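You operate a simulated robot arm through the tools that you are given. There is no shell and no other tool. Be economical: measure what you need, move in short steps, check, and stop when the job is done.

You run a simulated two-armed robot. Do the job below in one go: nothing can be reset, and whatever is moved stays where it is left.

## Task
Take the yellow polishing cloth from the yellow tray field and lay it out flat on the top of the long table.
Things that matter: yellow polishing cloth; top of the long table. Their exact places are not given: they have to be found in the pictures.

It is judged by the outcome, as a careful person would: the job done as asked, and still so three seconds after it is handed in. It fails if anything else is knocked over, pushed out of place, dropped, spilled or broken. Flat cloth is picked up by pressing the open fingertips on it (5 to 10 N) and closing them slowly along it; thin cloth reads only 2 to 8 mm in the jaws.

## Robot
Two 7-joint arms with two-finger parallel grippers on one trunk, on a base that drives. Base frame: it is fixed to the floor where the robot stands at the start and does not move with it; the origin is under the middle of the robot, x ahead of it, y to its left, z up. Readings come in mm, degrees, newtons and seconds.
The left shoulder is at the start at [70, 134, 1076], the right one opposite. Places, roughly: top of the long table [-1600, 0, 900]. Payload 1.57 kg a hand.
The tool frame of a hand sits at the grasp point between the pads (the TCP): z along the fingers, y along the line on which they close. The tips reach 30 mm beyond it. The gripper opens to 80 mm. The fingers are 17 mm wide and 12 mm thick; the gripper's body (40 by 82 mm) begins 80 mm behind the TCP.
Orientation is told as [roll, pitch, yaw] about the base's x, y, z axes, in that order, counted from this pose: with the fingers straight down and closing along the base's y, the tool's x points along the base's -x, its y along +y and its z along -z.

## Interface
- The arms move only by the tool step_arm. It takes "left_rows", "right_rows" or both (then of equal length, played together; a hand with none holds still); each is a list of rows, each a list of 2 entries, a list of its own where there are three numbers: the shift along the tool's x, y, z in mm, then the turn, a rotation vector about the tool's x, y, z in degrees. In form: [[[tx, ty, tz], [rx, ry, rz]], ...]. A call has 1 to 10 rows; each row is the pose to reach, as a shift and turn from the pose commanded when the call began, along the tool's axes at that moment. "left_gripper" and "right_gripper" are, for a hand that has rows, the finger opening in mm, from 0 to 80, set as the call begins (left out, the last holds). Each row takes 0.2 s and may step no farther than 50 mm and 8.6 degrees from the row before; otherwise, or with a gripper value out of range, the whole call is refused. Where a pose cannot be reached the arm comes as near as it can. A force on the tool above 40 N (or 10 N above the force at the start of the call, whichever is more), or a blocked arm, ends the call early, and 0.2 s more pass. The fingers move at their own pace (about 153 mm/s each) and stop on an object; they squeeze with about 39 N. The grip force told is the motor's: it shows also when the fingers shut on nothing. Time passes only in rows, and 0.2 s behind the last, so rows that repeat a pose let the fingers close. It gives the time, the measured TCP pose, the force on the tool (base axes), the opening and the grip force at its end, in the units of the frame above (readings bear some noise), and new pictures: "views" is both (left out), scene, wrist or none (wrist: the cameras of the hands that moved).
- Cameras (640 x 400 px; columns grow to the right, rows downward): "scene" is now at [134.4, 4.1, 1296.4]; the picture's right is [0.08, -1.00, 0.00], its down [-0.65, -0.05, -0.75] and it looks along [0.75, 0.06, -0.66] (base axes); focal length 250 px, centre (320, 200). "left" rides on the left gripper at [72, 7, -122] in its tool frame; the picture's right is [-0.09, 1.00, 0.00], its down [-0.84, -0.08, -0.54] and it looks along [-0.54, -0.05, 0.84] (tool axes); focal length 238 px, centre (320, 200). "right" rides on the right gripper at [72, -7, -122] in its tool frame; the picture's right is [0.09, 1.00, 0.00], its down [-0.84, 0.08, -0.54] and it looks along [-0.54, 0.05, 0.84] (tool axes); focal length 238 px, centre (320, 200).
- lift_body(by): slides the trunk up (or, below 0, down) by that many mm; the arms and the scene camera ride with it, the base frame stays. It gives what a move gives, with no picture.
- drive_base(legs): drives the robot by 1 to 6 legs, each [ahead, left, turn to the left] in mm, mm and degrees, along the robot's own axes; the way and the turn of a leg run together, so that a leg with both is an arc; at most 1500 mm and 180 degrees a leg. The arms and the cameras ride along, it lands a little off, and it stops where it bumps. It gives what a move gives, and a new picture of the scene camera.
- aim_head(pan, tilt): turns the head with the scene camera to pan (to the left, within 86 degrees either way) and tilt (down, from -29 to 69), counted from straight ahead of the robot. It gives what a move gives, and a new picture of the scene camera.
- point_at(camera, pixels): for up to 12 pixels [column, row] of the newest picture of that camera ("zoom" is the newest enlarged one), the place [x, y, z] in the base frame of the surface seen there, good to about 2 mm. It takes no simulated time.
- close_up(camera, box): a new picture of the part [left, top, right, bottom] of that camera's present view, enlarged. It takes no simulated time.
- job_done(): hands the job in; it is judged then, once.

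Work in short steps. Measure before you move; look again where a grasp or a placing could have gone wrong, and mend it. You have 80 turns and 260 pictures in all, those below and enlarged ones among them. Open the grippers and draw the arms clear of the work before you hand the job in, unless the task says otherwise; then end with one line.

The tools are called as a command line: name --argument value ..., lists and objects as JSON in quotes. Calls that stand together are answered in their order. step_arm: Moves the arms, as the interface text tells. Its arguments: {"type":"object","properties":{"left_rows":{"type":"array"},"left_gripper":{"type":"number"},"right_rows":{"type":"array"},"right_gripper":{"type":"number"},"views":{"type":"string","enum":["both","scene","wrist","none"]}},"required":[]} The other tools are called the same way: lift_body (by) slides the trunk up or down; drive_base (legs) drives the base; aim_head (pan, tilt) turns the head that bears the scene camera; point_at (camera, pixels) gives the place of the surface under pixels of a picture; close_up (camera, box) takes an enlarged picture of a part of a camera's view; job_done () hands the job in.

At the start:

```text
clock: 0.0
left_eef_pos: [486.3, 234.8, 1040.6]
left_ee_rot: [0.1, 0.1, 0.0]
left_force: [0.4, 0.4, -0.3]
left_width: 79.6
left_grasp_force: 0.2
right_eef_pos: [463.1, -237.4, 1040.6]
right_ee_rot: [0.0, 0.0, 0.0]
right_force: [0.0, 0.4, 0.7]
right_width: 80.0
right_grasp_force: 0.1
trunk travel left (down, up): [-650.0, 290.0]
robot x, y, heading: [3.1, -0.3, -0.1]
head pan, tilt: [4.5, 41.0]
```

scene: 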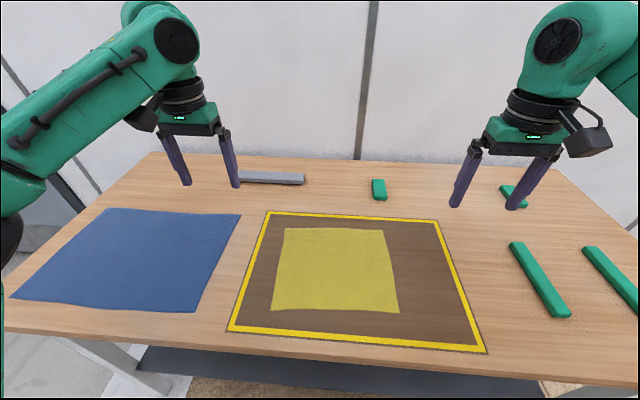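
right: 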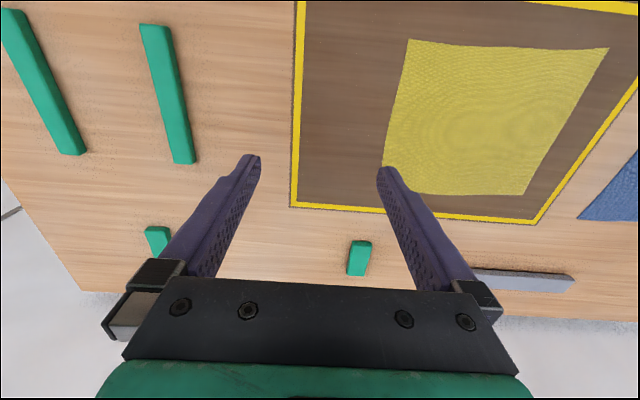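
left: 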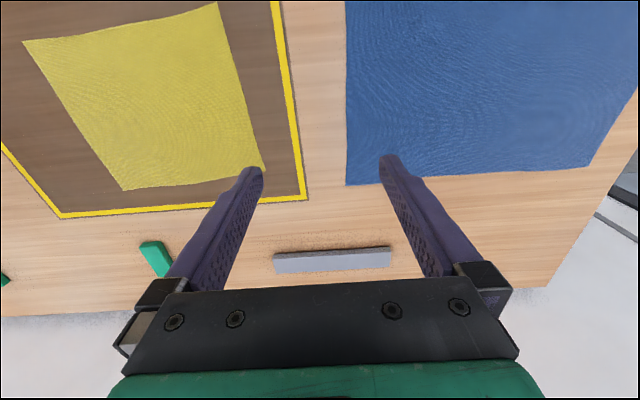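

The yellow cloth's corners show in the scene at about (285,228), (383,230), (400,313), (271,310). I measure these, along with the tray field and the table.

point_at --camera "scene" --pixels '[[286, 230], [382, 232], [397, 311], [273, 308], [335, 270], [250, 270], [420, 270], [240, 320], [470, 335], [100, 260], [379, 189], [270, 178]]'

close_up --camera "scene" --box '[220, 190, 500, 365]'

```text
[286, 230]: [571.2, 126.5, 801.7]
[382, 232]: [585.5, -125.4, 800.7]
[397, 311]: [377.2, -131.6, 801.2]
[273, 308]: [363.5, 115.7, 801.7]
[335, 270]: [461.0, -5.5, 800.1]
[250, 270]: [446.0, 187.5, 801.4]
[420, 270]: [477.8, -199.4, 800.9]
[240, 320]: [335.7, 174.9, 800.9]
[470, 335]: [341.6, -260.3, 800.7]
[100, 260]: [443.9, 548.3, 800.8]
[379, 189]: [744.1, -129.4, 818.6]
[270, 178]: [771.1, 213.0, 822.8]
```

```text
2.29 times, centred on (360, 278) of scene
```

zoom: 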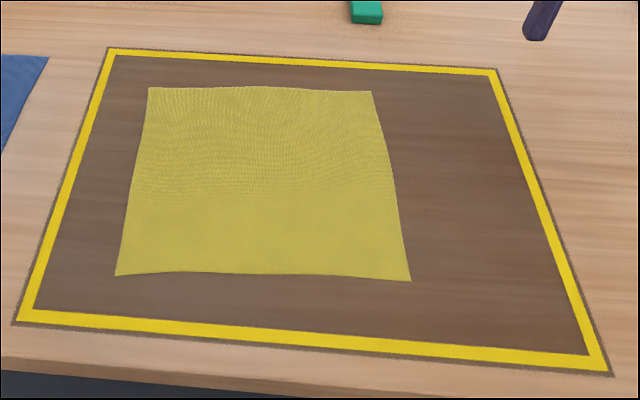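

Cloth measures about 250 × 210 mm and lies at z≈800. I'll bring both hands over its two near corners with the fingers partly open, stopping with the tips about 20 mm above it.

step_arm --left_rows '[[[13, -19, 24], [0, 0, 0]], [[26, -38, 48], [0, 0, 0]], [[39, -57, 72], [0, 0, 0]], [[52, -76, 96], [0, 0, 0]], [[64, -95, 120], [0, 0, 0]], [[77, -115, 145], [0, 0, 0]], [[90, -134, 170], [0, 0, 0]], [[103, -153, 190], [0, 0, 0]], [[103, -153, 190], [0, 0, 0]]]' --right_rows '[[[8, 17, 24], [0, 0, 0]], [[17, 35, 48], [0, 0, 0]], [[25, 52, 72], [0, 0, 0]], [[34, 70, 96], [0, 0, 0]], [[42, 87, 120], [0, 0, 0]], [[51, 104, 145], [0, 0, 0]], [[60, 121, 170], [0, 0, 0]], [[68, 139, 190], [0, 0, 0]], [[68, 139, 190], [0, 0, 0]]]' --left_gripper 36 --right_gripper 36

```text
clock: 2.0
left_eef_pos: [381.6, 80.1, 849.1]
left_ee_rot: [0.1, 0.0, 0.1]
left_force: [-0.7, 0.1, 0.5]
left_width: 36.0
left_grasp_force: 0.1
right_eef_pos: [394.1, -97.4, 851.3]
right_ee_rot: [0.0, -0.1, 0.0]
right_force: [-0.2, -0.2, 0.0]
right_width: 36.2
right_grasp_force: 0.0
trunk travel left (down, up): [-650.0, 290.0]
robot x, y, heading: [1.3, 2.5, 0.0]
head pan, tilt: [4.5, 41.0]
```

scene: 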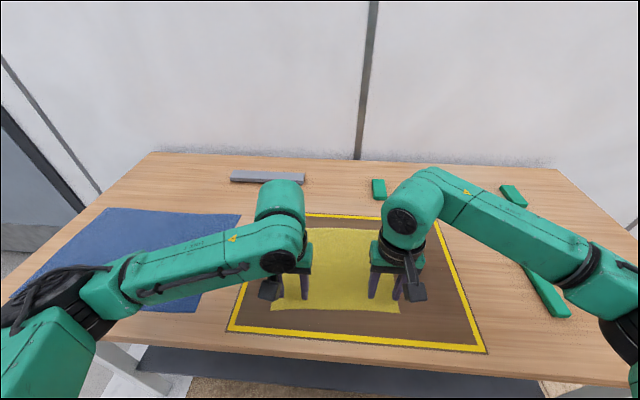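
right: 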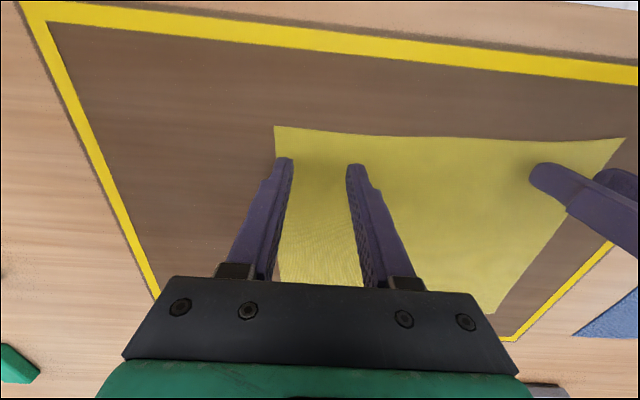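
left: 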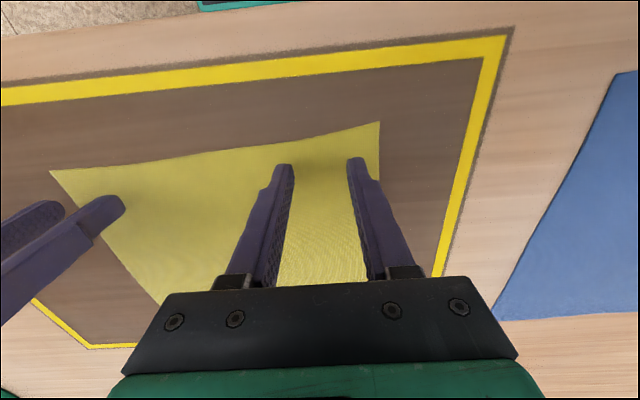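

Both hands sit over the near corners. I now press down in small steps to find contact.

step_arm --left_rows '[[[0, 0, 10], [0, 0, 0]], [[0, 0, 16], [0, 0, 0]], [[0, 0, 19], [0, 0, 0]], [[0, 0, 20], [0, 0, 0]]]' --right_rows '[[[0, 0, 10], [0, 0, 0]], [[0, 0, 16], [0, 0, 0]], [[0, 0, 19], [0, 0, 0]], [[0, 0, 20], [0, 0, 0]]]' --views "wrist"

```text
clock: 3.0
left_eef_pos: [382.2, 81.0, 830.8]
left_ee_rot: [-0.2, -0.3, 0.0]
left_force: [3.3, -0.3, 10.3]
left_width: 36.0
left_grasp_force: 0.0
right_eef_pos: [393.7, -97.9, 830.8]
right_ee_rot: [0.1, -0.1, 0.0]
right_force: [1.2, 0.1, 4.3]
right_width: 36.2
right_grasp_force: 0.1
trunk travel left (down, up): [-650.0, 290.0]
robot x, y, heading: [2.7, 1.3, 0.0]
head pan, tilt: [4.5, 41.0]
```

right: 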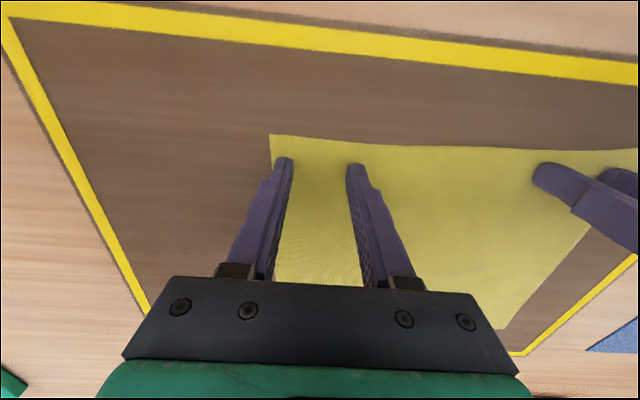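
left: 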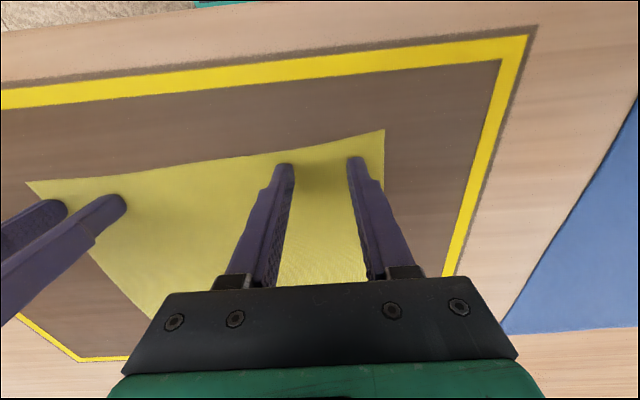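

Left presses at 10 N and right at 4 N. I add 1 mm on the right and close partway, keeping the pressure on.

step_arm --left_rows '[[[0, 0, 0], [0, 0, 0]], [[0, 0, 0], [0, 0, 0]]]' --right_rows '[[[0, 0, 1], [0, 0, 0]], [[0, 0, 1], [0, 0, 0]]]' --left_gripper 24 --right_gripper 24 --views "wrist"

```text
clock: 3.6
left_eef_pos: [379.4, 80.4, 830.2]
left_ee_rot: [-0.1, -0.1, 0.1]
left_force: [1.5, -1.6, 11.7]
left_width: 22.8
left_grasp_force: 0.1
right_eef_pos: [393.9, -99.6, 831.1]
right_ee_rot: [0.1, -0.3, 0.0]
right_force: [0.3, 2.2, 17.2]
right_width: 21.4
right_grasp_force: 0.1
trunk travel left (down, up): [-650.0, 290.0]
robot x, y, heading: [-2.8, 1.2, 0.3]
head pan, tilt: [4.5, 41.0]
```

right: 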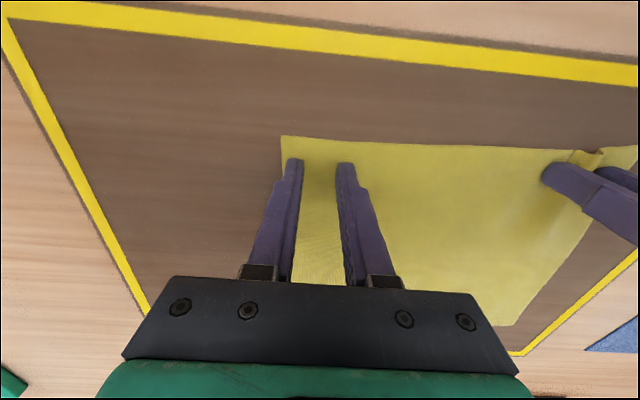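
left: 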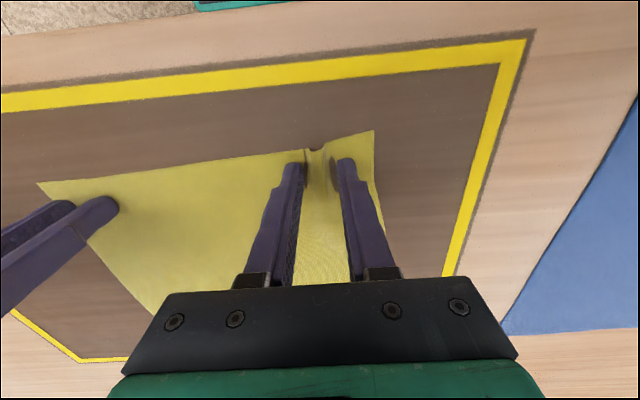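

The left hand shows a fold forming. Right force is 17 N, so I back off 1 mm and close to 10.

step_arm --left_rows '[[[0, 0, 0], [0, 0, 0]], [[0, 0, 0], [0, 0, 0]]]' --right_rows '[[[0, 0, -0.5], [0, 0, 0]], [[0, 0, -0.5], [0, 0, 0]]]' --left_gripper 12 --right_gripper 12 --views "wrist"

step_arm --left_rows '[[[0, 0, 0], [0, 0, 0]], [[0, 0, 0], [0, 0, 0]], [[0, 0, 0], [0, 0, 0]]]' --right_rows '[[[0, 0, 0], [0, 0, 0]], [[0, 0, 0], [0, 0, 0]], [[0, 0, 0], [0, 0, 0]]]' --left_gripper 0 --right_gripper 0 --views "wrist"

```text
clock: 4.2
left_eef_pos: [379.4, 80.0, 832.0]
left_ee_rot: [-0.1, -0.2, 0.1]
left_force: [-0.2, -2.9, 13.1]
left_width: 11.9
left_grasp_force: 0.3
right_eef_pos: [394.2, -98.5, 831.5]
right_ee_rot: [-0.1, -0.3, -0.1]
right_force: [-0.7, 2.6, 14.8]
right_width: 10.0
right_grasp_force: 0.0
trunk travel left (down, up): [-650.0, 290.0]
robot x, y, heading: [-3.6, -3.8, 0.1]
head pan, tilt: [4.5, 41.0]
```

right: 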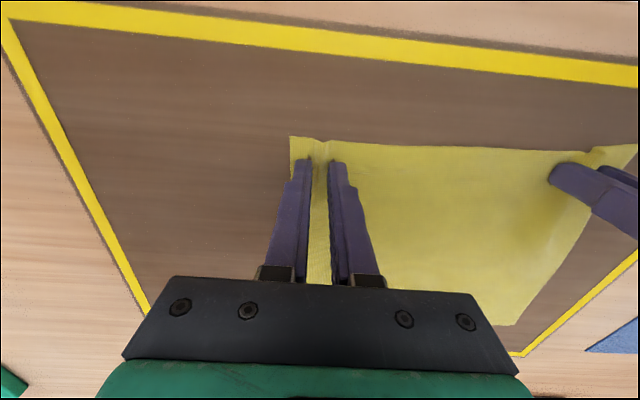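
left: 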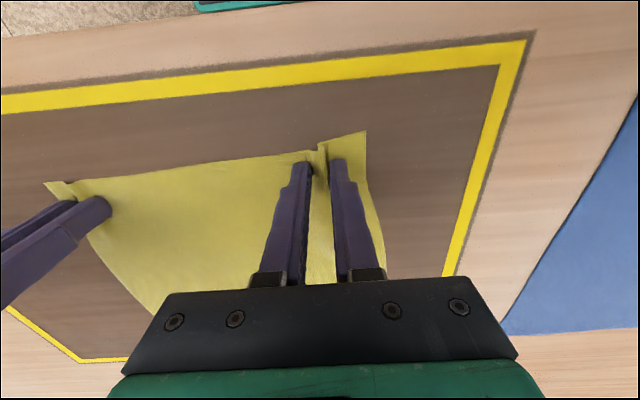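

```text
clock: 5.0
left_eef_pos: [379.6, 79.6, 831.5]
left_ee_rot: [-0.2, -0.2, -0.1]
left_force: [0.6, -17.2, 12.1]
left_width: 6.2
left_grasp_force: 25.7
right_eef_pos: [394.3, -98.6, 831.0]
right_ee_rot: [0.1, -0.2, 0.1]
right_force: [-1.1, 16.1, 12.5]
right_width: 1.8
right_grasp_force: 23.4
trunk travel left (down, up): [-650.0, 290.0]
robot x, y, heading: [-1.7, 0.6, 0.1]
head pan, tilt: [4.5, 41.0]
```

right: 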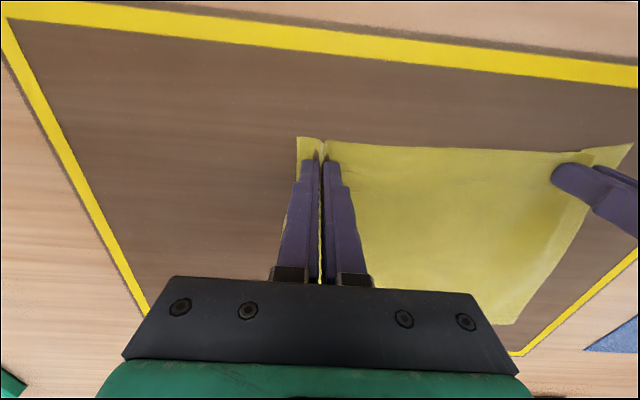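
left: 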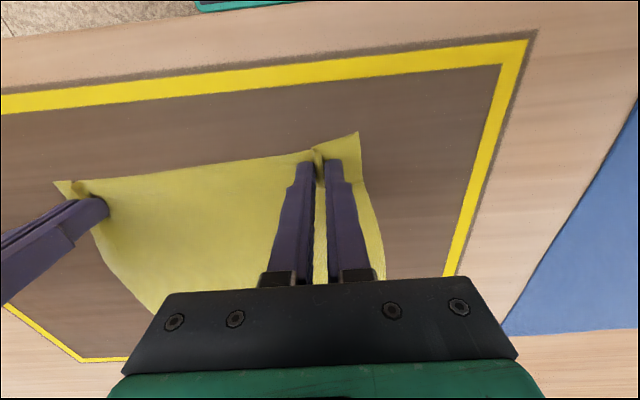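

Left reads 6.2 mm and right 1.8 mm, with the cloth in tension between the hands, so both seem to hold. I lift slowly, easing the hands together 4 mm each.

step_arm --left_rows '[[[0, -3, -3], [0, 0, 0]], [[0, -4, -15], [0, 0, 0]], [[0, -4, -30], [0, 0, 0]], [[0, -4, -50], [0, 0, 0]], [[0, -4, -50], [0, 0, 0]]]' --right_rows '[[[0, 3, -3], [0, 0, 0]], [[0, 4, -15], [0, 0, 0]], [[0, 4, -30], [0, 0, 0]], [[0, 4, -50], [0, 0, 0]], [[0, 4, -50], [0, 0, 0]]]'

```text
clock: 6.2
left_eef_pos: [383.3, 79.1, 880.7]
left_ee_rot: [0.0, 0.2, 0.1]
left_force: [0.2, -4.1, -0.8]
left_width: 5.5
left_grasp_force: 25.7
right_eef_pos: [395.3, -94.9, 882.0]
right_ee_rot: [0.0, 0.0, 0.0]
right_force: [-0.8, 4.6, -0.2]
right_width: 1.7
right_grasp_force: 23.5
trunk travel left (down, up): [-650.0, 290.0]
robot x, y, heading: [-1.8, -2.1, -0.1]
head pan, tilt: [4.5, 41.0]
```

scene: 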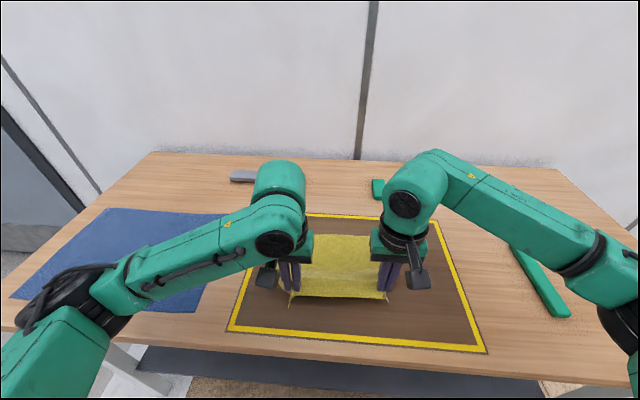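
right: 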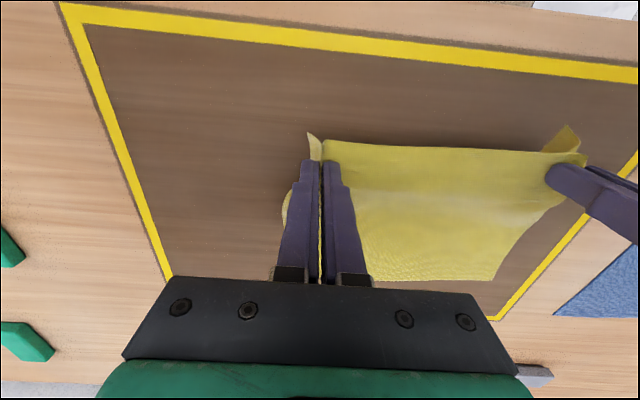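
left: 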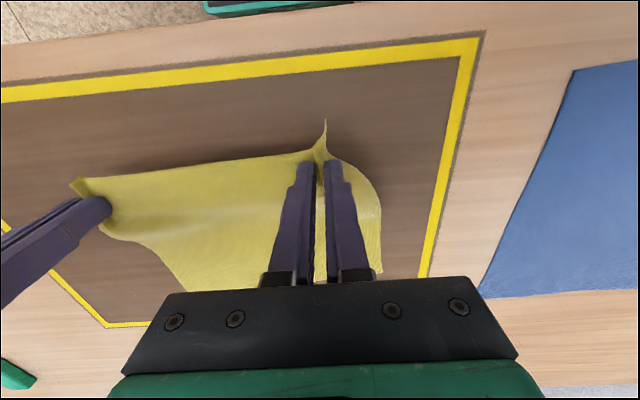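

Both hands hold the cloth. I raise the trunk so the hanging cloth clears everything, then back away from the table.

lift_body --by 285

drive_base --legs '[[-350, 0, 0]]'

```text
clock: 9.1
left_eef_pos: [381.7, 78.5, 1164.1]
left_ee_rot: [0.0, 0.1, 0.0]
left_force: [0.4, -3.2, -0.2]
left_width: 5.5
left_grasp_force: 25.6
right_eef_pos: [394.5, -94.1, 1165.9]
right_ee_rot: [0.0, 0.0, 0.0]
right_force: [0.3, 2.9, 0.4]
right_width: 1.8
right_grasp_force: 23.6
trunk travel left (down, up): [-935.0, 5.0]
robot x, y, heading: [-3.3, -3.4, -0.2]
head pan, tilt: [4.5, 41.0]
```

```text
clock: 11.3
left_eef_pos: [34.1, 80.0, 1164.1]
left_ee_rot: [0.1, 0.2, 0.2]
left_force: [1.0, -3.1, -0.8]
left_width: 5.5
left_grasp_force: 25.9
right_eef_pos: [47.4, -94.0, 1164.5]
right_ee_rot: [0.1, 0.1, 0.2]
right_force: [-0.2, 3.5, 0.6]
right_width: 1.6
right_grasp_force: 23.5
trunk travel left (down, up): [-935.0, 5.0]
robot x, y, heading: [-353.6, -0.5, -0.1]
head pan, tilt: [4.5, 41.0]
```

scene: 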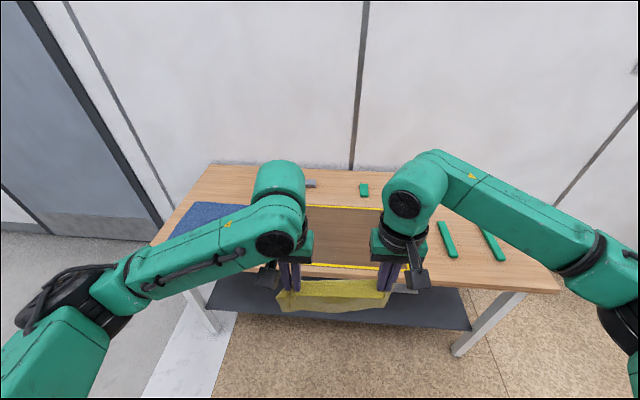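

The cloth hangs clear. I turn 90° to the left and look at what's there.

drive_base --legs '[[0, 0, 90]]'

aim_head --pan 80 --tilt 30

```text
clock: 15.6
left_eef_pos: [-438.1, 378.6, 1165.9]
left_ee_rot: [-0.1, 0.0, 91.4]
left_force: [6.5, 0.1, 0.3]
left_width: 2.0
left_grasp_force: 23.5
right_eef_pos: [-266.2, 396.5, 1166.1]
right_ee_rot: [0.0, 0.0, 91.4]
right_force: [-7.2, -1.6, 0.0]
right_width: 1.9
right_grasp_force: 24.7
trunk travel left (down, up): [-935.0, 5.0]
robot x, y, heading: [-347.6, 0.1, 91.4]
head pan, tilt: [4.5, 41.0]
```

scene: 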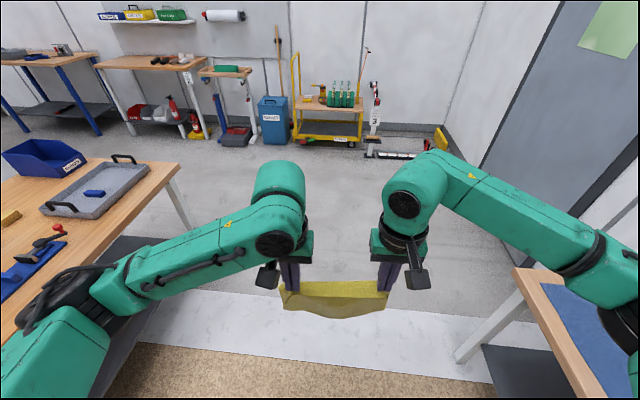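

```text
clock: 17.1
left_eef_pos: [-437.3, 378.7, 1165.1]
left_ee_rot: [-0.1, 0.0, 91.3]
left_force: [6.3, 0.2, 0.1]
left_width: 2.0
left_grasp_force: 24.0
right_eef_pos: [-265.7, 398.0, 1166.2]
right_ee_rot: [0.0, 0.0, 91.4]
right_force: [-5.4, -0.8, -0.3]
right_width: 1.6
right_grasp_force: 23.3
trunk travel left (down, up): [-935.0, 5.0]
robot x, y, heading: [-355.9, -2.7, 91.4]
head pan, tilt: [80.0, 30.0]
```

scene: 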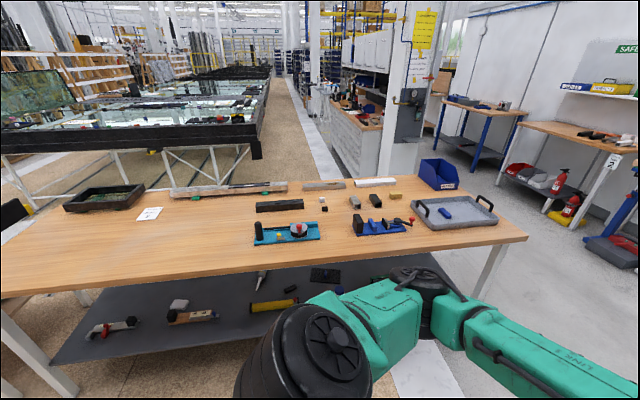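

The long table is visible, with a free stretch at its left end (around (150,250)). I measure edges and objects.

point_at --camera "scene" --pixels '[[10, 285], [150, 265], [300, 250], [400, 243], [520, 235], [120, 240], [200, 240], [145, 215], [255, 243], [310, 235], [90, 208], [135, 205]]'

aim_head --pan 86 --tilt 45

```text
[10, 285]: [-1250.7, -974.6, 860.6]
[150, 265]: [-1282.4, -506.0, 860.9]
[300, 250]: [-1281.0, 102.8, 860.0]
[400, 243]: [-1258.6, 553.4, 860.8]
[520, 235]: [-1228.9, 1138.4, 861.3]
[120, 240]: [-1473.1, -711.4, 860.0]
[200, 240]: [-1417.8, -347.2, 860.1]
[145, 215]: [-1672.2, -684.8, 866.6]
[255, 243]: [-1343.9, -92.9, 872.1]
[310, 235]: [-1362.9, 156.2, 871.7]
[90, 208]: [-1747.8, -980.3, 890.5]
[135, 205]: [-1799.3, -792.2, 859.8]
```

```text
clock: 17.9
left_eef_pos: [-438.1, 379.0, 1164.4]
left_ee_rot: [0.1, -0.1, 91.4]
left_force: [6.2, 0.4, -0.3]
left_width: 2.0
left_grasp_force: 23.3
right_eef_pos: [-265.5, 397.1, 1165.6]
right_ee_rot: [0.0, 0.1, 91.4]
right_force: [-5.7, -0.3, 0.3]
right_width: 1.6
right_grasp_force: 23.4
trunk travel left (down, up): [-935.0, 5.0]
robot x, y, heading: [-352.0, -1.2, 91.0]
head pan, tilt: [85.9, 45.0]
```

scene: 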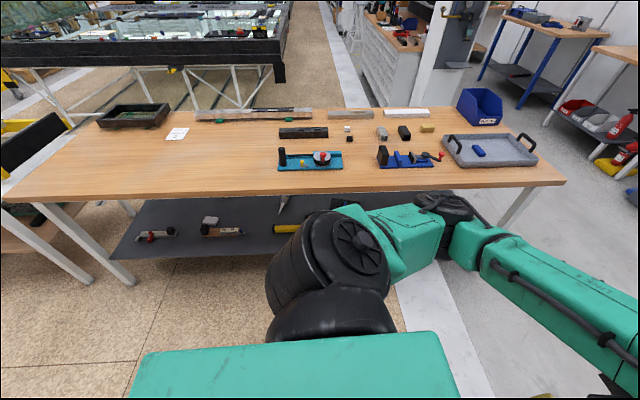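

Top is at z≈860 with its near edge at x≈-1250. The area around (-1420,-480) is free. I ease the cloth tension slightly, then turn and drive to face it.

step_arm --left_rows '[[[0, -3, 0], [0, 0, 0]], [[0, -3, 0], [0, 0, 0]]]' --right_rows '[[[0, 3, 0], [0, 0, 0]], [[0, 3, 0], [0, 0, 0]]]' --views "wrist"

aim_head --pan 0 --tilt 45

drive_base --legs '[[0, 0, 45], [0, 0, 43.6], [0, 480, 0]]'

```text
clock: 18.5
left_eef_pos: [-435.2, 379.3, 1166.4]
left_ee_rot: [0.0, -0.1, 91.5]
left_force: [0.8, 0.1, 0.1]
left_width: 1.9
left_grasp_force: 24.1
right_eef_pos: [-268.0, 396.7, 1166.3]
right_ee_rot: [0.0, 0.0, 91.4]
right_force: [0.5, -0.4, 0.3]
right_width: 1.6
right_grasp_force: 23.3
trunk travel left (down, up): [-935.0, 5.0]
robot x, y, heading: [-347.5, -1.6, 91.4]
head pan, tilt: [85.9, 45.0]
```

right: 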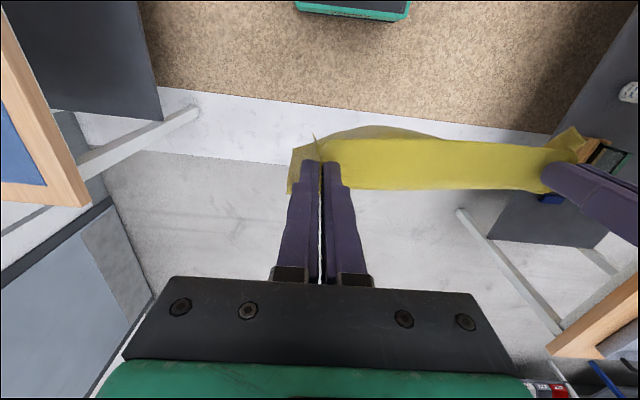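
left: 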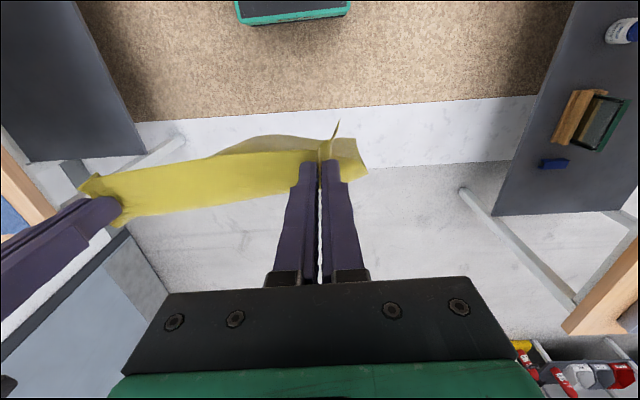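

```text
clock: 20.1
left_eef_pos: [-435.6, 379.5, 1166.2]
left_ee_rot: [0.1, 0.0, 91.4]
left_force: [0.5, 0.9, -0.1]
left_width: 2.2
left_grasp_force: 23.6
right_eef_pos: [-269.4, 397.6, 1164.7]
right_ee_rot: [-0.1, 0.0, 91.4]
right_force: [0.2, 0.6, -0.4]
right_width: 1.6
right_grasp_force: 23.3
trunk travel left (down, up): [-935.0, 5.0]
robot x, y, heading: [-349.0, 2.4, 91.5]
head pan, tilt: [0.0, 45.0]
```

scene: 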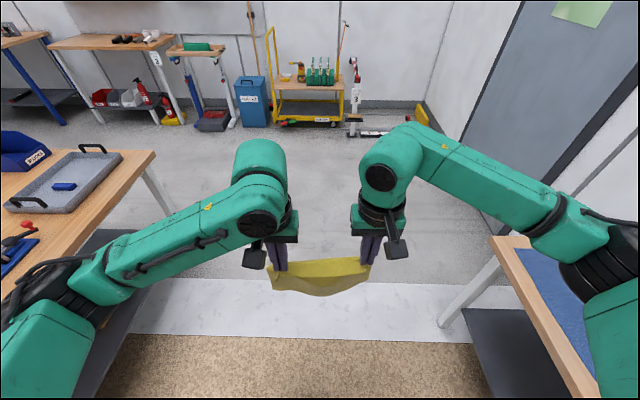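

```text
clock: 26.9
left_eef_pos: [-740.2, -547.2, 1164.9]
left_ee_rot: [0.1, 0.0, 179.2]
left_force: [0.0, 0.7, 0.5]
left_width: 2.1
left_grasp_force: 23.7
right_eef_pos: [-751.9, -379.8, 1165.0]
right_ee_rot: [0.1, 0.0, 179.0]
right_force: [-0.3, -1.0, -0.3]
right_width: 1.9
right_grasp_force: 24.0
trunk travel left (down, up): [-935.0, 5.0]
robot x, y, heading: [-354.6, -479.6, 178.9]
head pan, tilt: [0.0, 45.0]
```

scene: 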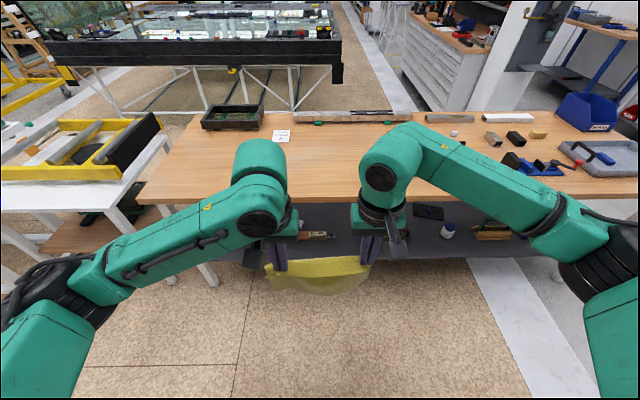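

Now I face the long table. I measure the cloth's lower edge and the table's front edge and nearby objects.

point_at --camera "scene" --pixels '[[275, 288], [325, 292], [360, 288], [160, 203], [310, 203], [345, 203], [281, 137], [240, 130], [340, 120], [318, 160]]'

close_up --camera "scene" --box '[230, 210, 430, 335]'

```text
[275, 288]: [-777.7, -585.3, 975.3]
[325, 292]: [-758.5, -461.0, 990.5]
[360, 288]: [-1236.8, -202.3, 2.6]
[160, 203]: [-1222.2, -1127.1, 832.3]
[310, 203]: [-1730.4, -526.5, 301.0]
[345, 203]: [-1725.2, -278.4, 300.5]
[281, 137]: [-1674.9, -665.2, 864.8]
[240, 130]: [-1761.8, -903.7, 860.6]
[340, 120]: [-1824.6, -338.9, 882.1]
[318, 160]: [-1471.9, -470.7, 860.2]
```

```text
3.20 times, centred on (330, 272) of scene
```

zoom: 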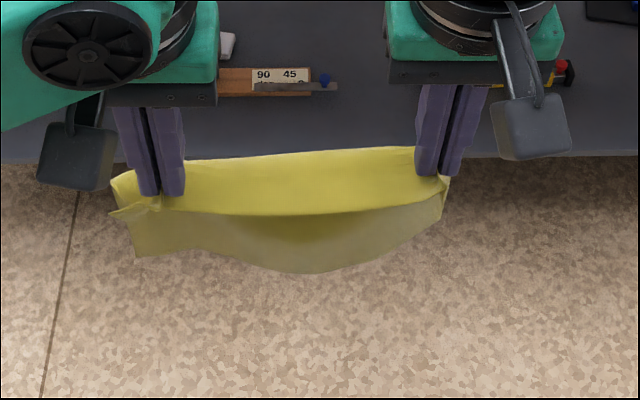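

The cloth hangs well: top side up, bottom edge at z≈970 on the far side of the hands. The table's front edge is at x≈-1222, so I drive ahead to bring the hands just over it.

drive_base --legs '[[400, 0, 1], [140, 0, 0]]'

```text
clock: 30.3
left_eef_pos: [-1260.1, -549.6, 1166.6]
left_ee_rot: [0.0, 0.0, 179.7]
left_force: [-0.4, 0.1, -0.4]
left_width: 1.8
left_grasp_force: 23.7
right_eef_pos: [-1273.2, -383.9, 1165.5]
right_ee_rot: [-0.1, -0.1, 179.8]
right_force: [0.7, 0.6, 0.2]
right_width: 1.8
right_grasp_force: 23.7
trunk travel left (down, up): [-935.0, 5.0]
robot x, y, heading: [-883.9, -476.8, 179.6]
head pan, tilt: [0.0, 45.0]
```

scene: 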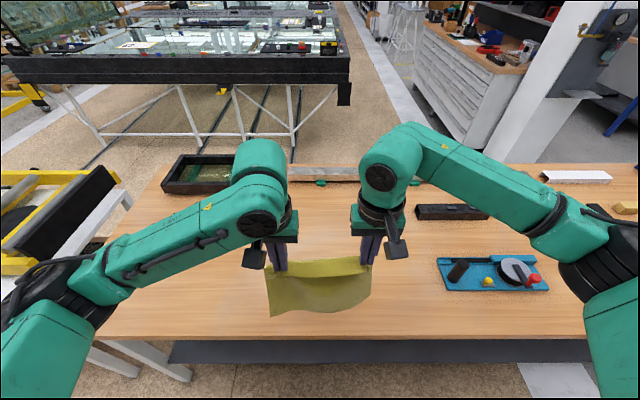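

point_at --camera "scene" --pixels '[[272, 315], [325, 311], [366, 303], [240, 335], [320, 335], [440, 280], [420, 213], [300, 265], [350, 265], [320, 185]]'

close_up --camera "scene" --box '[230, 220, 430, 345]'

```text
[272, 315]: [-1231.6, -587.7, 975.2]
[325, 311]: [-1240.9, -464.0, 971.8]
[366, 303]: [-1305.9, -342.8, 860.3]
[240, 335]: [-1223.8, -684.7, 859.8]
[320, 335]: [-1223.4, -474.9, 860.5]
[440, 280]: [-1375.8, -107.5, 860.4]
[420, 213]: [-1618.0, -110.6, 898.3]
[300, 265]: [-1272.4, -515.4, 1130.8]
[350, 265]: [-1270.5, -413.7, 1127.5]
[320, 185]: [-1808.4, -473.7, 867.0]
```

```text
3.20 times, centred on (330, 282) of scene
```

zoom: 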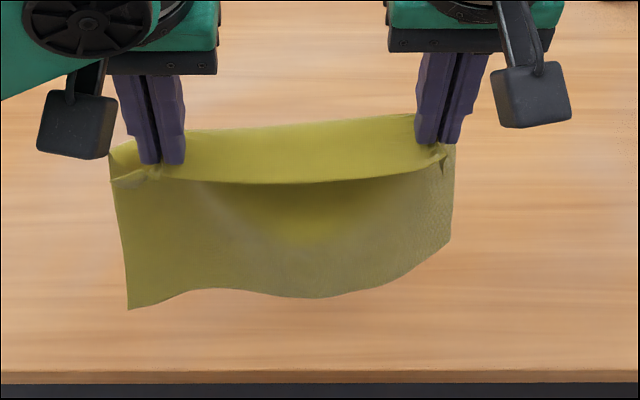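

The bottom edge may be swinging towards me. I extend both hands forward over the table (levelling their x), keeping height, and let the cloth settle.

step_arm --left_rows '[[[-25, 0, 0], [0, 0, 0]], [[-60, 0, 0], [0, 0, 0]], [[-95, 0, 0], [0, 0, 0]], [[-130, 0, 0], [0, 0, 0]], [[-165, 0, 0], [0, 0, 0]], [[-190, 0, 0], [0, 0, 0]], [[-200, 0, 0], [0, 0, 0]], [[-205, 0, 0], [0, 0, 0]], [[-205, 0, 0], [0, 0, 0]], [[-205, 0, 0], [0, 0, 0]]]' --right_rows '[[[-24, 0, 0], [0, 0, 0]], [[-57, 0, 0], [0, 0, 0]], [[-90, 0, 0], [0, 0, 0]], [[-123, 0, 0], [0, 0, 0]], [[-155, 0, 0], [0, 0, 0]], [[-178, 0, 0], [0, 0, 0]], [[-188, 0, 0], [0, 0, 0]], [[-192, 0, 0], [0, 0, 0]], [[-192, 0, 0], [0, 0, 0]], [[-192, 0, 0], [0, 0, 0]]]' --views "wrist"

aim_head --pan 0 --tilt 52

```text
clock: 32.5
left_eef_pos: [-1467.8, -548.6, 1165.6]
left_ee_rot: [0.0, 0.0, 179.6]
left_force: [0.8, -0.1, -0.5]
left_width: 1.9
left_grasp_force: 23.8
right_eef_pos: [-1467.2, -383.0, 1166.4]
right_ee_rot: [0.0, 0.0, 179.8]
right_force: [-0.3, 0.0, 0.7]
right_width: 1.7
right_grasp_force: 23.1
trunk travel left (down, up): [-935.0, 5.0]
robot x, y, heading: [-878.1, -474.4, 180.0]
head pan, tilt: [0.0, 45.0]
```

right: 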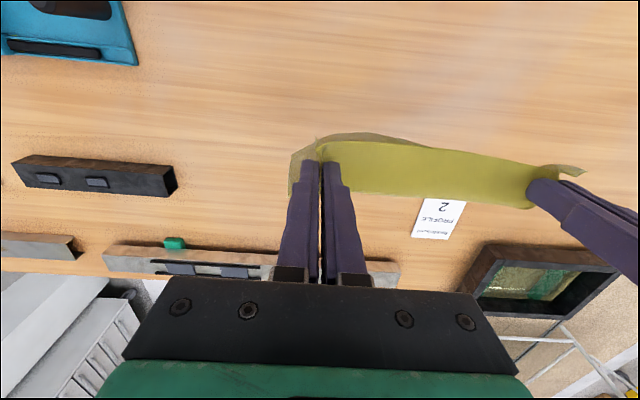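
left: 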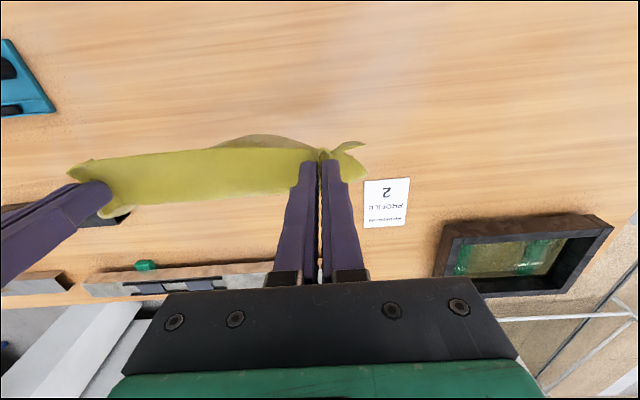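

```text
clock: 33.2
left_eef_pos: [-1467.3, -548.0, 1164.1]
left_ee_rot: [-0.1, 0.0, 179.8]
left_force: [0.6, 0.1, 0.5]
left_width: 2.2
left_grasp_force: 24.0
right_eef_pos: [-1467.1, -382.9, 1166.0]
right_ee_rot: [0.0, 0.0, 179.8]
right_force: [0.1, -0.7, 0.0]
right_width: 1.5
right_grasp_force: 22.8
trunk travel left (down, up): [-935.0, 5.0]
robot x, y, heading: [-880.8, -477.8, 180.0]
head pan, tilt: [0.0, 52.0]
```

scene: 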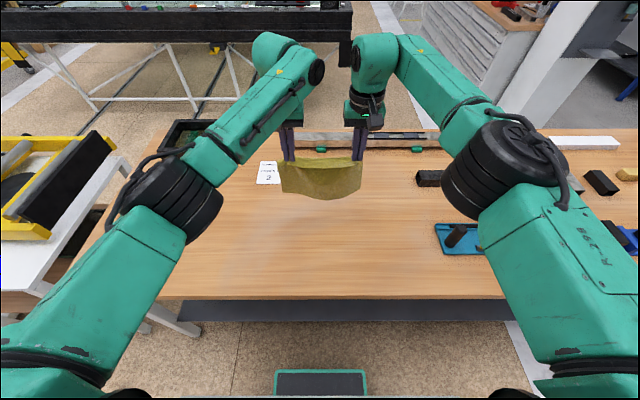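

The arms' elbows are near objects on the right side, so I check their height against the cloth's hang before lowering.

point_at --camera "scene" --pixels '[[290, 190], [325, 198], [355, 192], [480, 215], [460, 190], [150, 200], [290, 165], [350, 162], [500, 240], [140, 260]]'

close_up --camera "scene" --box '[240, 110, 400, 210]'

```text
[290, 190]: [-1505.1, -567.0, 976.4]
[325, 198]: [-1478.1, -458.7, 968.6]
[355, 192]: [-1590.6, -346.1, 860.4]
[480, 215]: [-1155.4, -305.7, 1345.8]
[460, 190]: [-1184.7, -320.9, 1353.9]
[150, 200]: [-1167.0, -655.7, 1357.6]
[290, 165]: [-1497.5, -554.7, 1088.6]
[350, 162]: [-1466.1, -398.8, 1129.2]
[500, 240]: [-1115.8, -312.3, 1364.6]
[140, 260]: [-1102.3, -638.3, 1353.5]
```

```text
4.00 times, centred on (320, 160) of scene
```

zoom: 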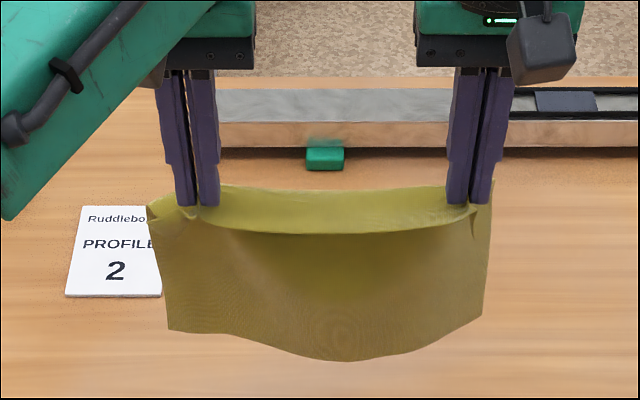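

Elbows are at z≈1350, well clear, and the bottom edge hangs at ~970, now slightly beyond the hands, which is ideal. I lower the trunk 95 mm so the hem comes just above the table.

lift_body --by -95

close_up --camera "scene" --box '[230, 110, 430, 235]'

point_at --camera "zoom" --pixels '[[185, 300], [185, 340], [320, 370], [320, 345], [400, 330], [250, 330]]'

```text
clock: 34.5
left_eef_pos: [-1467.5, -548.6, 1070.2]
left_ee_rot: [0.0, 0.0, 179.8]
left_force: [0.3, 0.0, 0.2]
left_width: 2.2
left_grasp_force: 23.8
right_eef_pos: [-1468.2, -381.7, 1071.6]
right_ee_rot: [0.0, 0.1, 179.8]
right_force: [0.7, -0.5, -0.4]
right_width: 1.5
right_grasp_force: 23.6
trunk travel left (down, up): [-840.0, 100.0]
robot x, y, heading: [-878.7, -474.1, 180.0]
head pan, tilt: [0.0, 52.0]
```

```text
3.20 times, centred on (330, 172) of scene
```

zoom: 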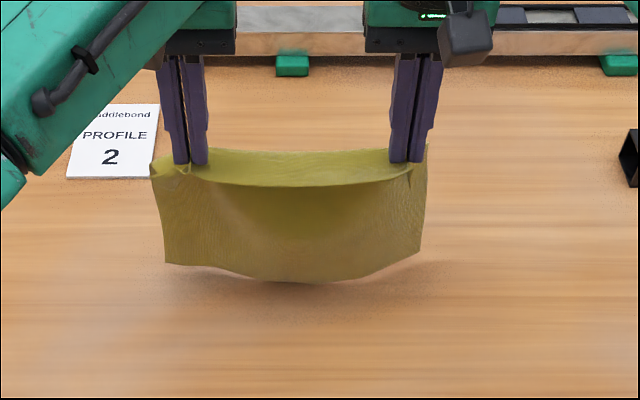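

```text
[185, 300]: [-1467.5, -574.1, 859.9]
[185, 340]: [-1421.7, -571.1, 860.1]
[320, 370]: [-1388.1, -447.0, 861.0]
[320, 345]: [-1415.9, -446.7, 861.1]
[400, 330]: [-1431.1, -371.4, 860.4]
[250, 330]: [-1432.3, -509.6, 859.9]
```

The hem is ~10 mm over the table. I stretch the hands apart 2 mm each, then touch down and draw back towards me, keeping the cloth leaning.

step_arm --left_rows '[[[0, 2, 5], [0, 0, 0]], [[5, 2, 14], [0, 0, 0]], [[20, 2, 18], [0, 0, 0]], [[40, 2, 22], [0, 0, 0]], [[60, 2, 26], [0, 0, 0]], [[80, 2, 32], [0, 0, 0]], [[80, 2, 32], [0, 0, 0]]]' --right_rows '[[[0, -2, 5], [0, 0, 0]], [[5, -2, 14], [0, 0, 0]], [[20, -2, 18], [0, 0, 0]], [[40, -2, 22], [0, 0, 0]], [[60, -2, 26], [0, 0, 0]], [[80, -2, 32], [0, 0, 0]], [[80, -2, 32], [0, 0, 0]]]'

close_up --camera "scene" --box '[230, 110, 430, 235]'

```text
clock: 36.1
left_eef_pos: [-1386.2, -549.7, 1037.7]
left_ee_rot: [0.1, 0.2, 179.8]
left_force: [-0.4, 0.0, 0.9]
left_width: 2.2
left_grasp_force: 23.4
right_eef_pos: [-1388.1, -380.7, 1038.2]
right_ee_rot: [-0.1, 0.0, 179.8]
right_force: [-0.2, 0.6, 0.3]
right_width: 2.0
right_grasp_force: 23.6
trunk travel left (down, up): [-840.0, 100.0]
robot x, y, heading: [-881.8, -476.0, 180.0]
head pan, tilt: [0.0, 52.0]
```

scene: 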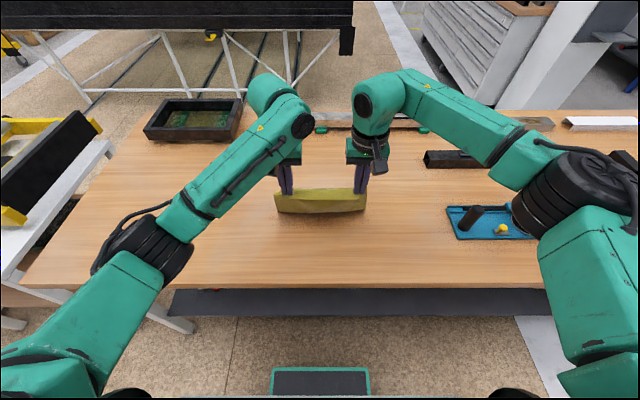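
right: 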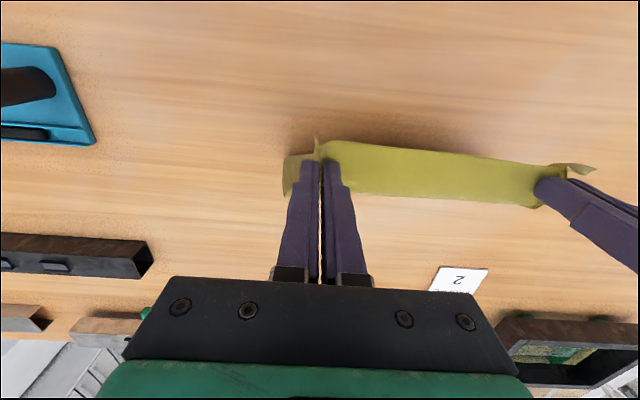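
left: 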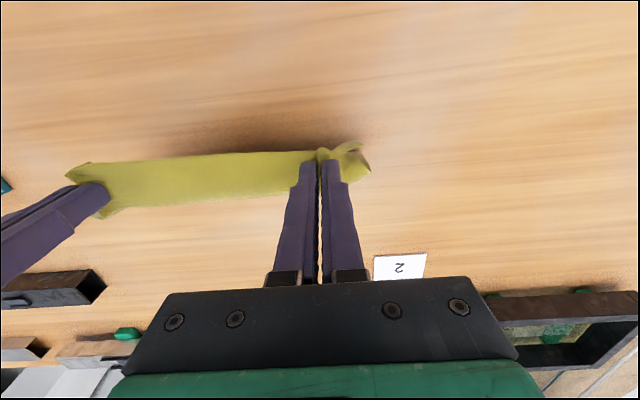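

```text
3.20 times, centred on (330, 172) of scene
```

zoom: 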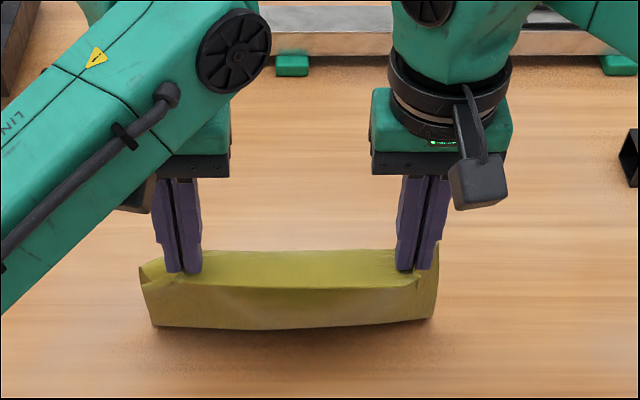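

I measure whether the hem is touching.

point_at --camera "zoom" --pixels '[[160, 318], [250, 322], [340, 318], [425, 310], [250, 300], [340, 300], [280, 270], [280, 254]]'

```text
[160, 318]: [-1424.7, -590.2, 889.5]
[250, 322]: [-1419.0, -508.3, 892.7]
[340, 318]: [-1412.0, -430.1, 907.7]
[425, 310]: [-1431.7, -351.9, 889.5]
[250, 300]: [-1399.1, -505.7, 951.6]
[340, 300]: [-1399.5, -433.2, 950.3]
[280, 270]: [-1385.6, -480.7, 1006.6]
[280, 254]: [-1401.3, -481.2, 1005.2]
```

The cloth leans away from me with its hem trailing, as wanted. I continue the arc back and down towards the table.

step_arm --left_rows '[[[15, 0, 14], [0, 0, 0]], [[32, 0, 30], [0, 0, 0]], [[48, 0, 48], [0, 0, 0]], [[63, 0, 68], [0, 0, 0]], [[77, 0, 90], [0, 0, 0]], [[88, 0, 112], [0, 0, 0]], [[95, 0, 125], [0, 0, 0]], [[95, 0, 125], [0, 0, 0]]]' --right_rows '[[[15, 0, 14], [0, 0, 0]], [[32, 0, 30], [0, 0, 0]], [[48, 0, 48], [0, 0, 0]], [[63, 0, 68], [0, 0, 0]], [[77, 0, 90], [0, 0, 0]], [[88, 0, 112], [0, 0, 0]], [[95, 0, 125], [0, 0, 0]], [[95, 0, 125], [0, 0, 0]]]'

close_up --camera "scene" --box '[220, 160, 420, 285]'

```text
clock: 37.9
left_eef_pos: [-1290.9, -551.4, 911.2]
left_ee_rot: [0.0, 0.0, 179.8]
left_force: [-0.4, -0.8, -0.4]
left_width: 2.1
left_grasp_force: 23.4
right_eef_pos: [-1292.3, -381.1, 912.6]
right_ee_rot: [0.0, 0.0, 179.8]
right_force: [0.0, -0.4, -0.1]
right_width: 1.6
right_grasp_force: 23.7
trunk travel left (down, up): [-840.0, 100.0]
robot x, y, heading: [-878.5, -476.3, 179.8]
head pan, tilt: [0.0, 52.0]
```

scene: 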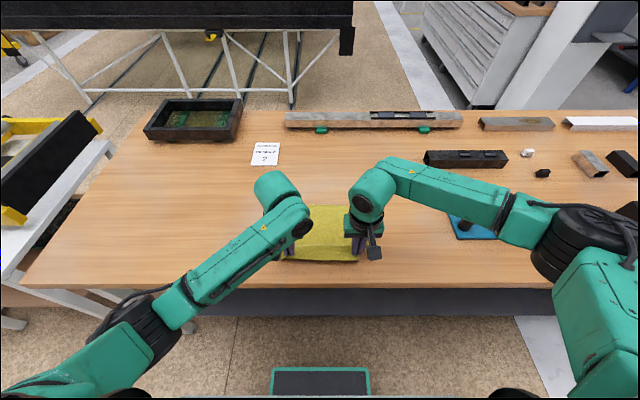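
right: 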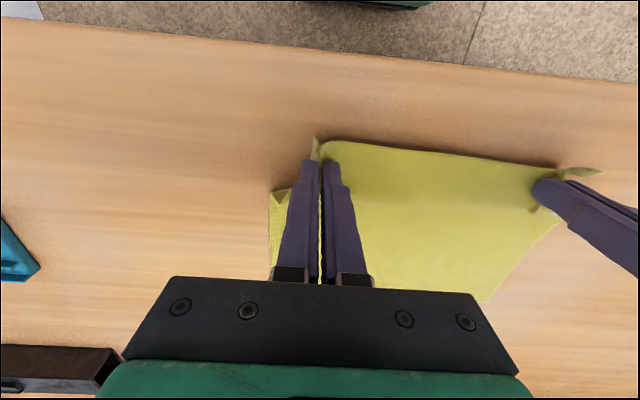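
left: 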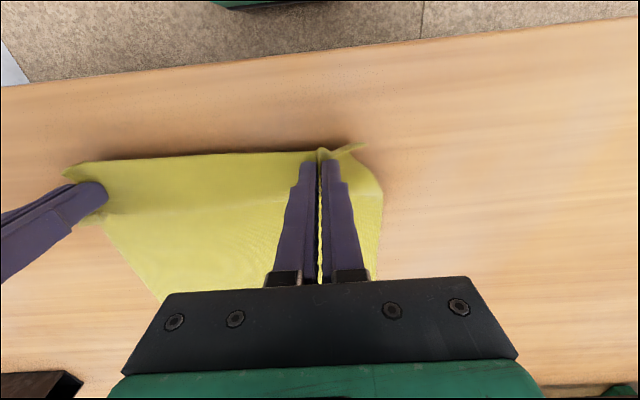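

```text
3.20 times, centred on (320, 222) of scene
```

zoom: 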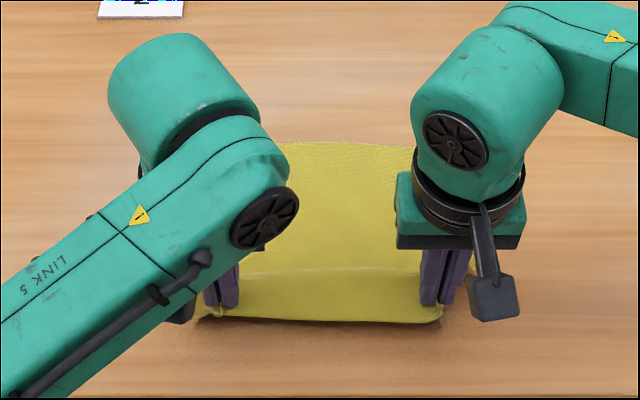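

The cloth is laid beautifully. I lower the tips nearly to the top and pull back 10 mm to tauten it.

step_arm --left_rows '[[[4, 0, 8], [0, 0, 0]], [[7, 0, 15], [0, 0, 0]], [[10, 0, 19], [0, 0, 0]], [[10, 0, 20.5], [0, 0, 0]], [[10, 0, 20.5], [0, 0, 0]]]' --right_rows '[[[4, 0, 8], [0, 0, 0]], [[7, 0, 15], [0, 0, 0]], [[10, 0, 19], [0, 0, 0]], [[10, 0, 21.5], [0, 0, 0]], [[10, 0, 21.5], [0, 0, 0]]]' --views "wrist"

```text
clock: 39.1
left_eef_pos: [-1281.6, -552.4, 892.9]
left_ee_rot: [0.0, 0.0, 179.8]
left_force: [1.1, 1.7, 4.6]
left_width: 2.2
left_grasp_force: 24.3
right_eef_pos: [-1282.2, -381.5, 893.2]
right_ee_rot: [0.1, 0.0, 179.8]
right_force: [0.8, -0.7, 0.1]
right_width: 1.8
right_grasp_force: 23.4
trunk travel left (down, up): [-840.0, 100.0]
robot x, y, heading: [-879.0, -475.4, 179.6]
head pan, tilt: [0.0, 52.0]
```

right: 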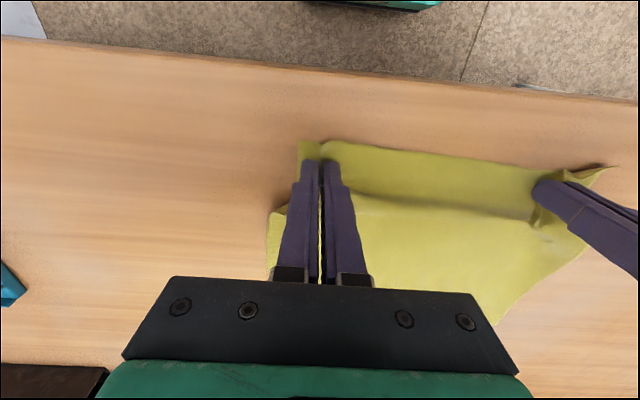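
left: 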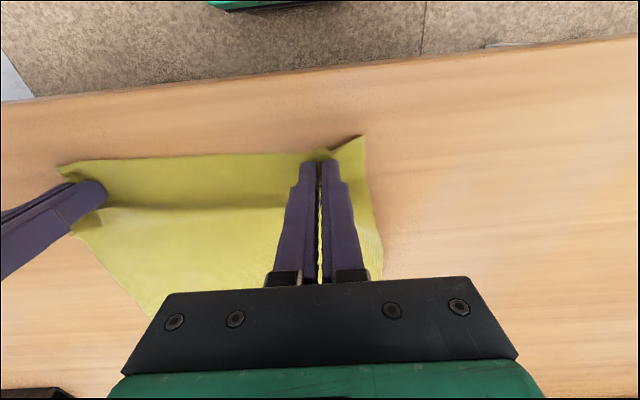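

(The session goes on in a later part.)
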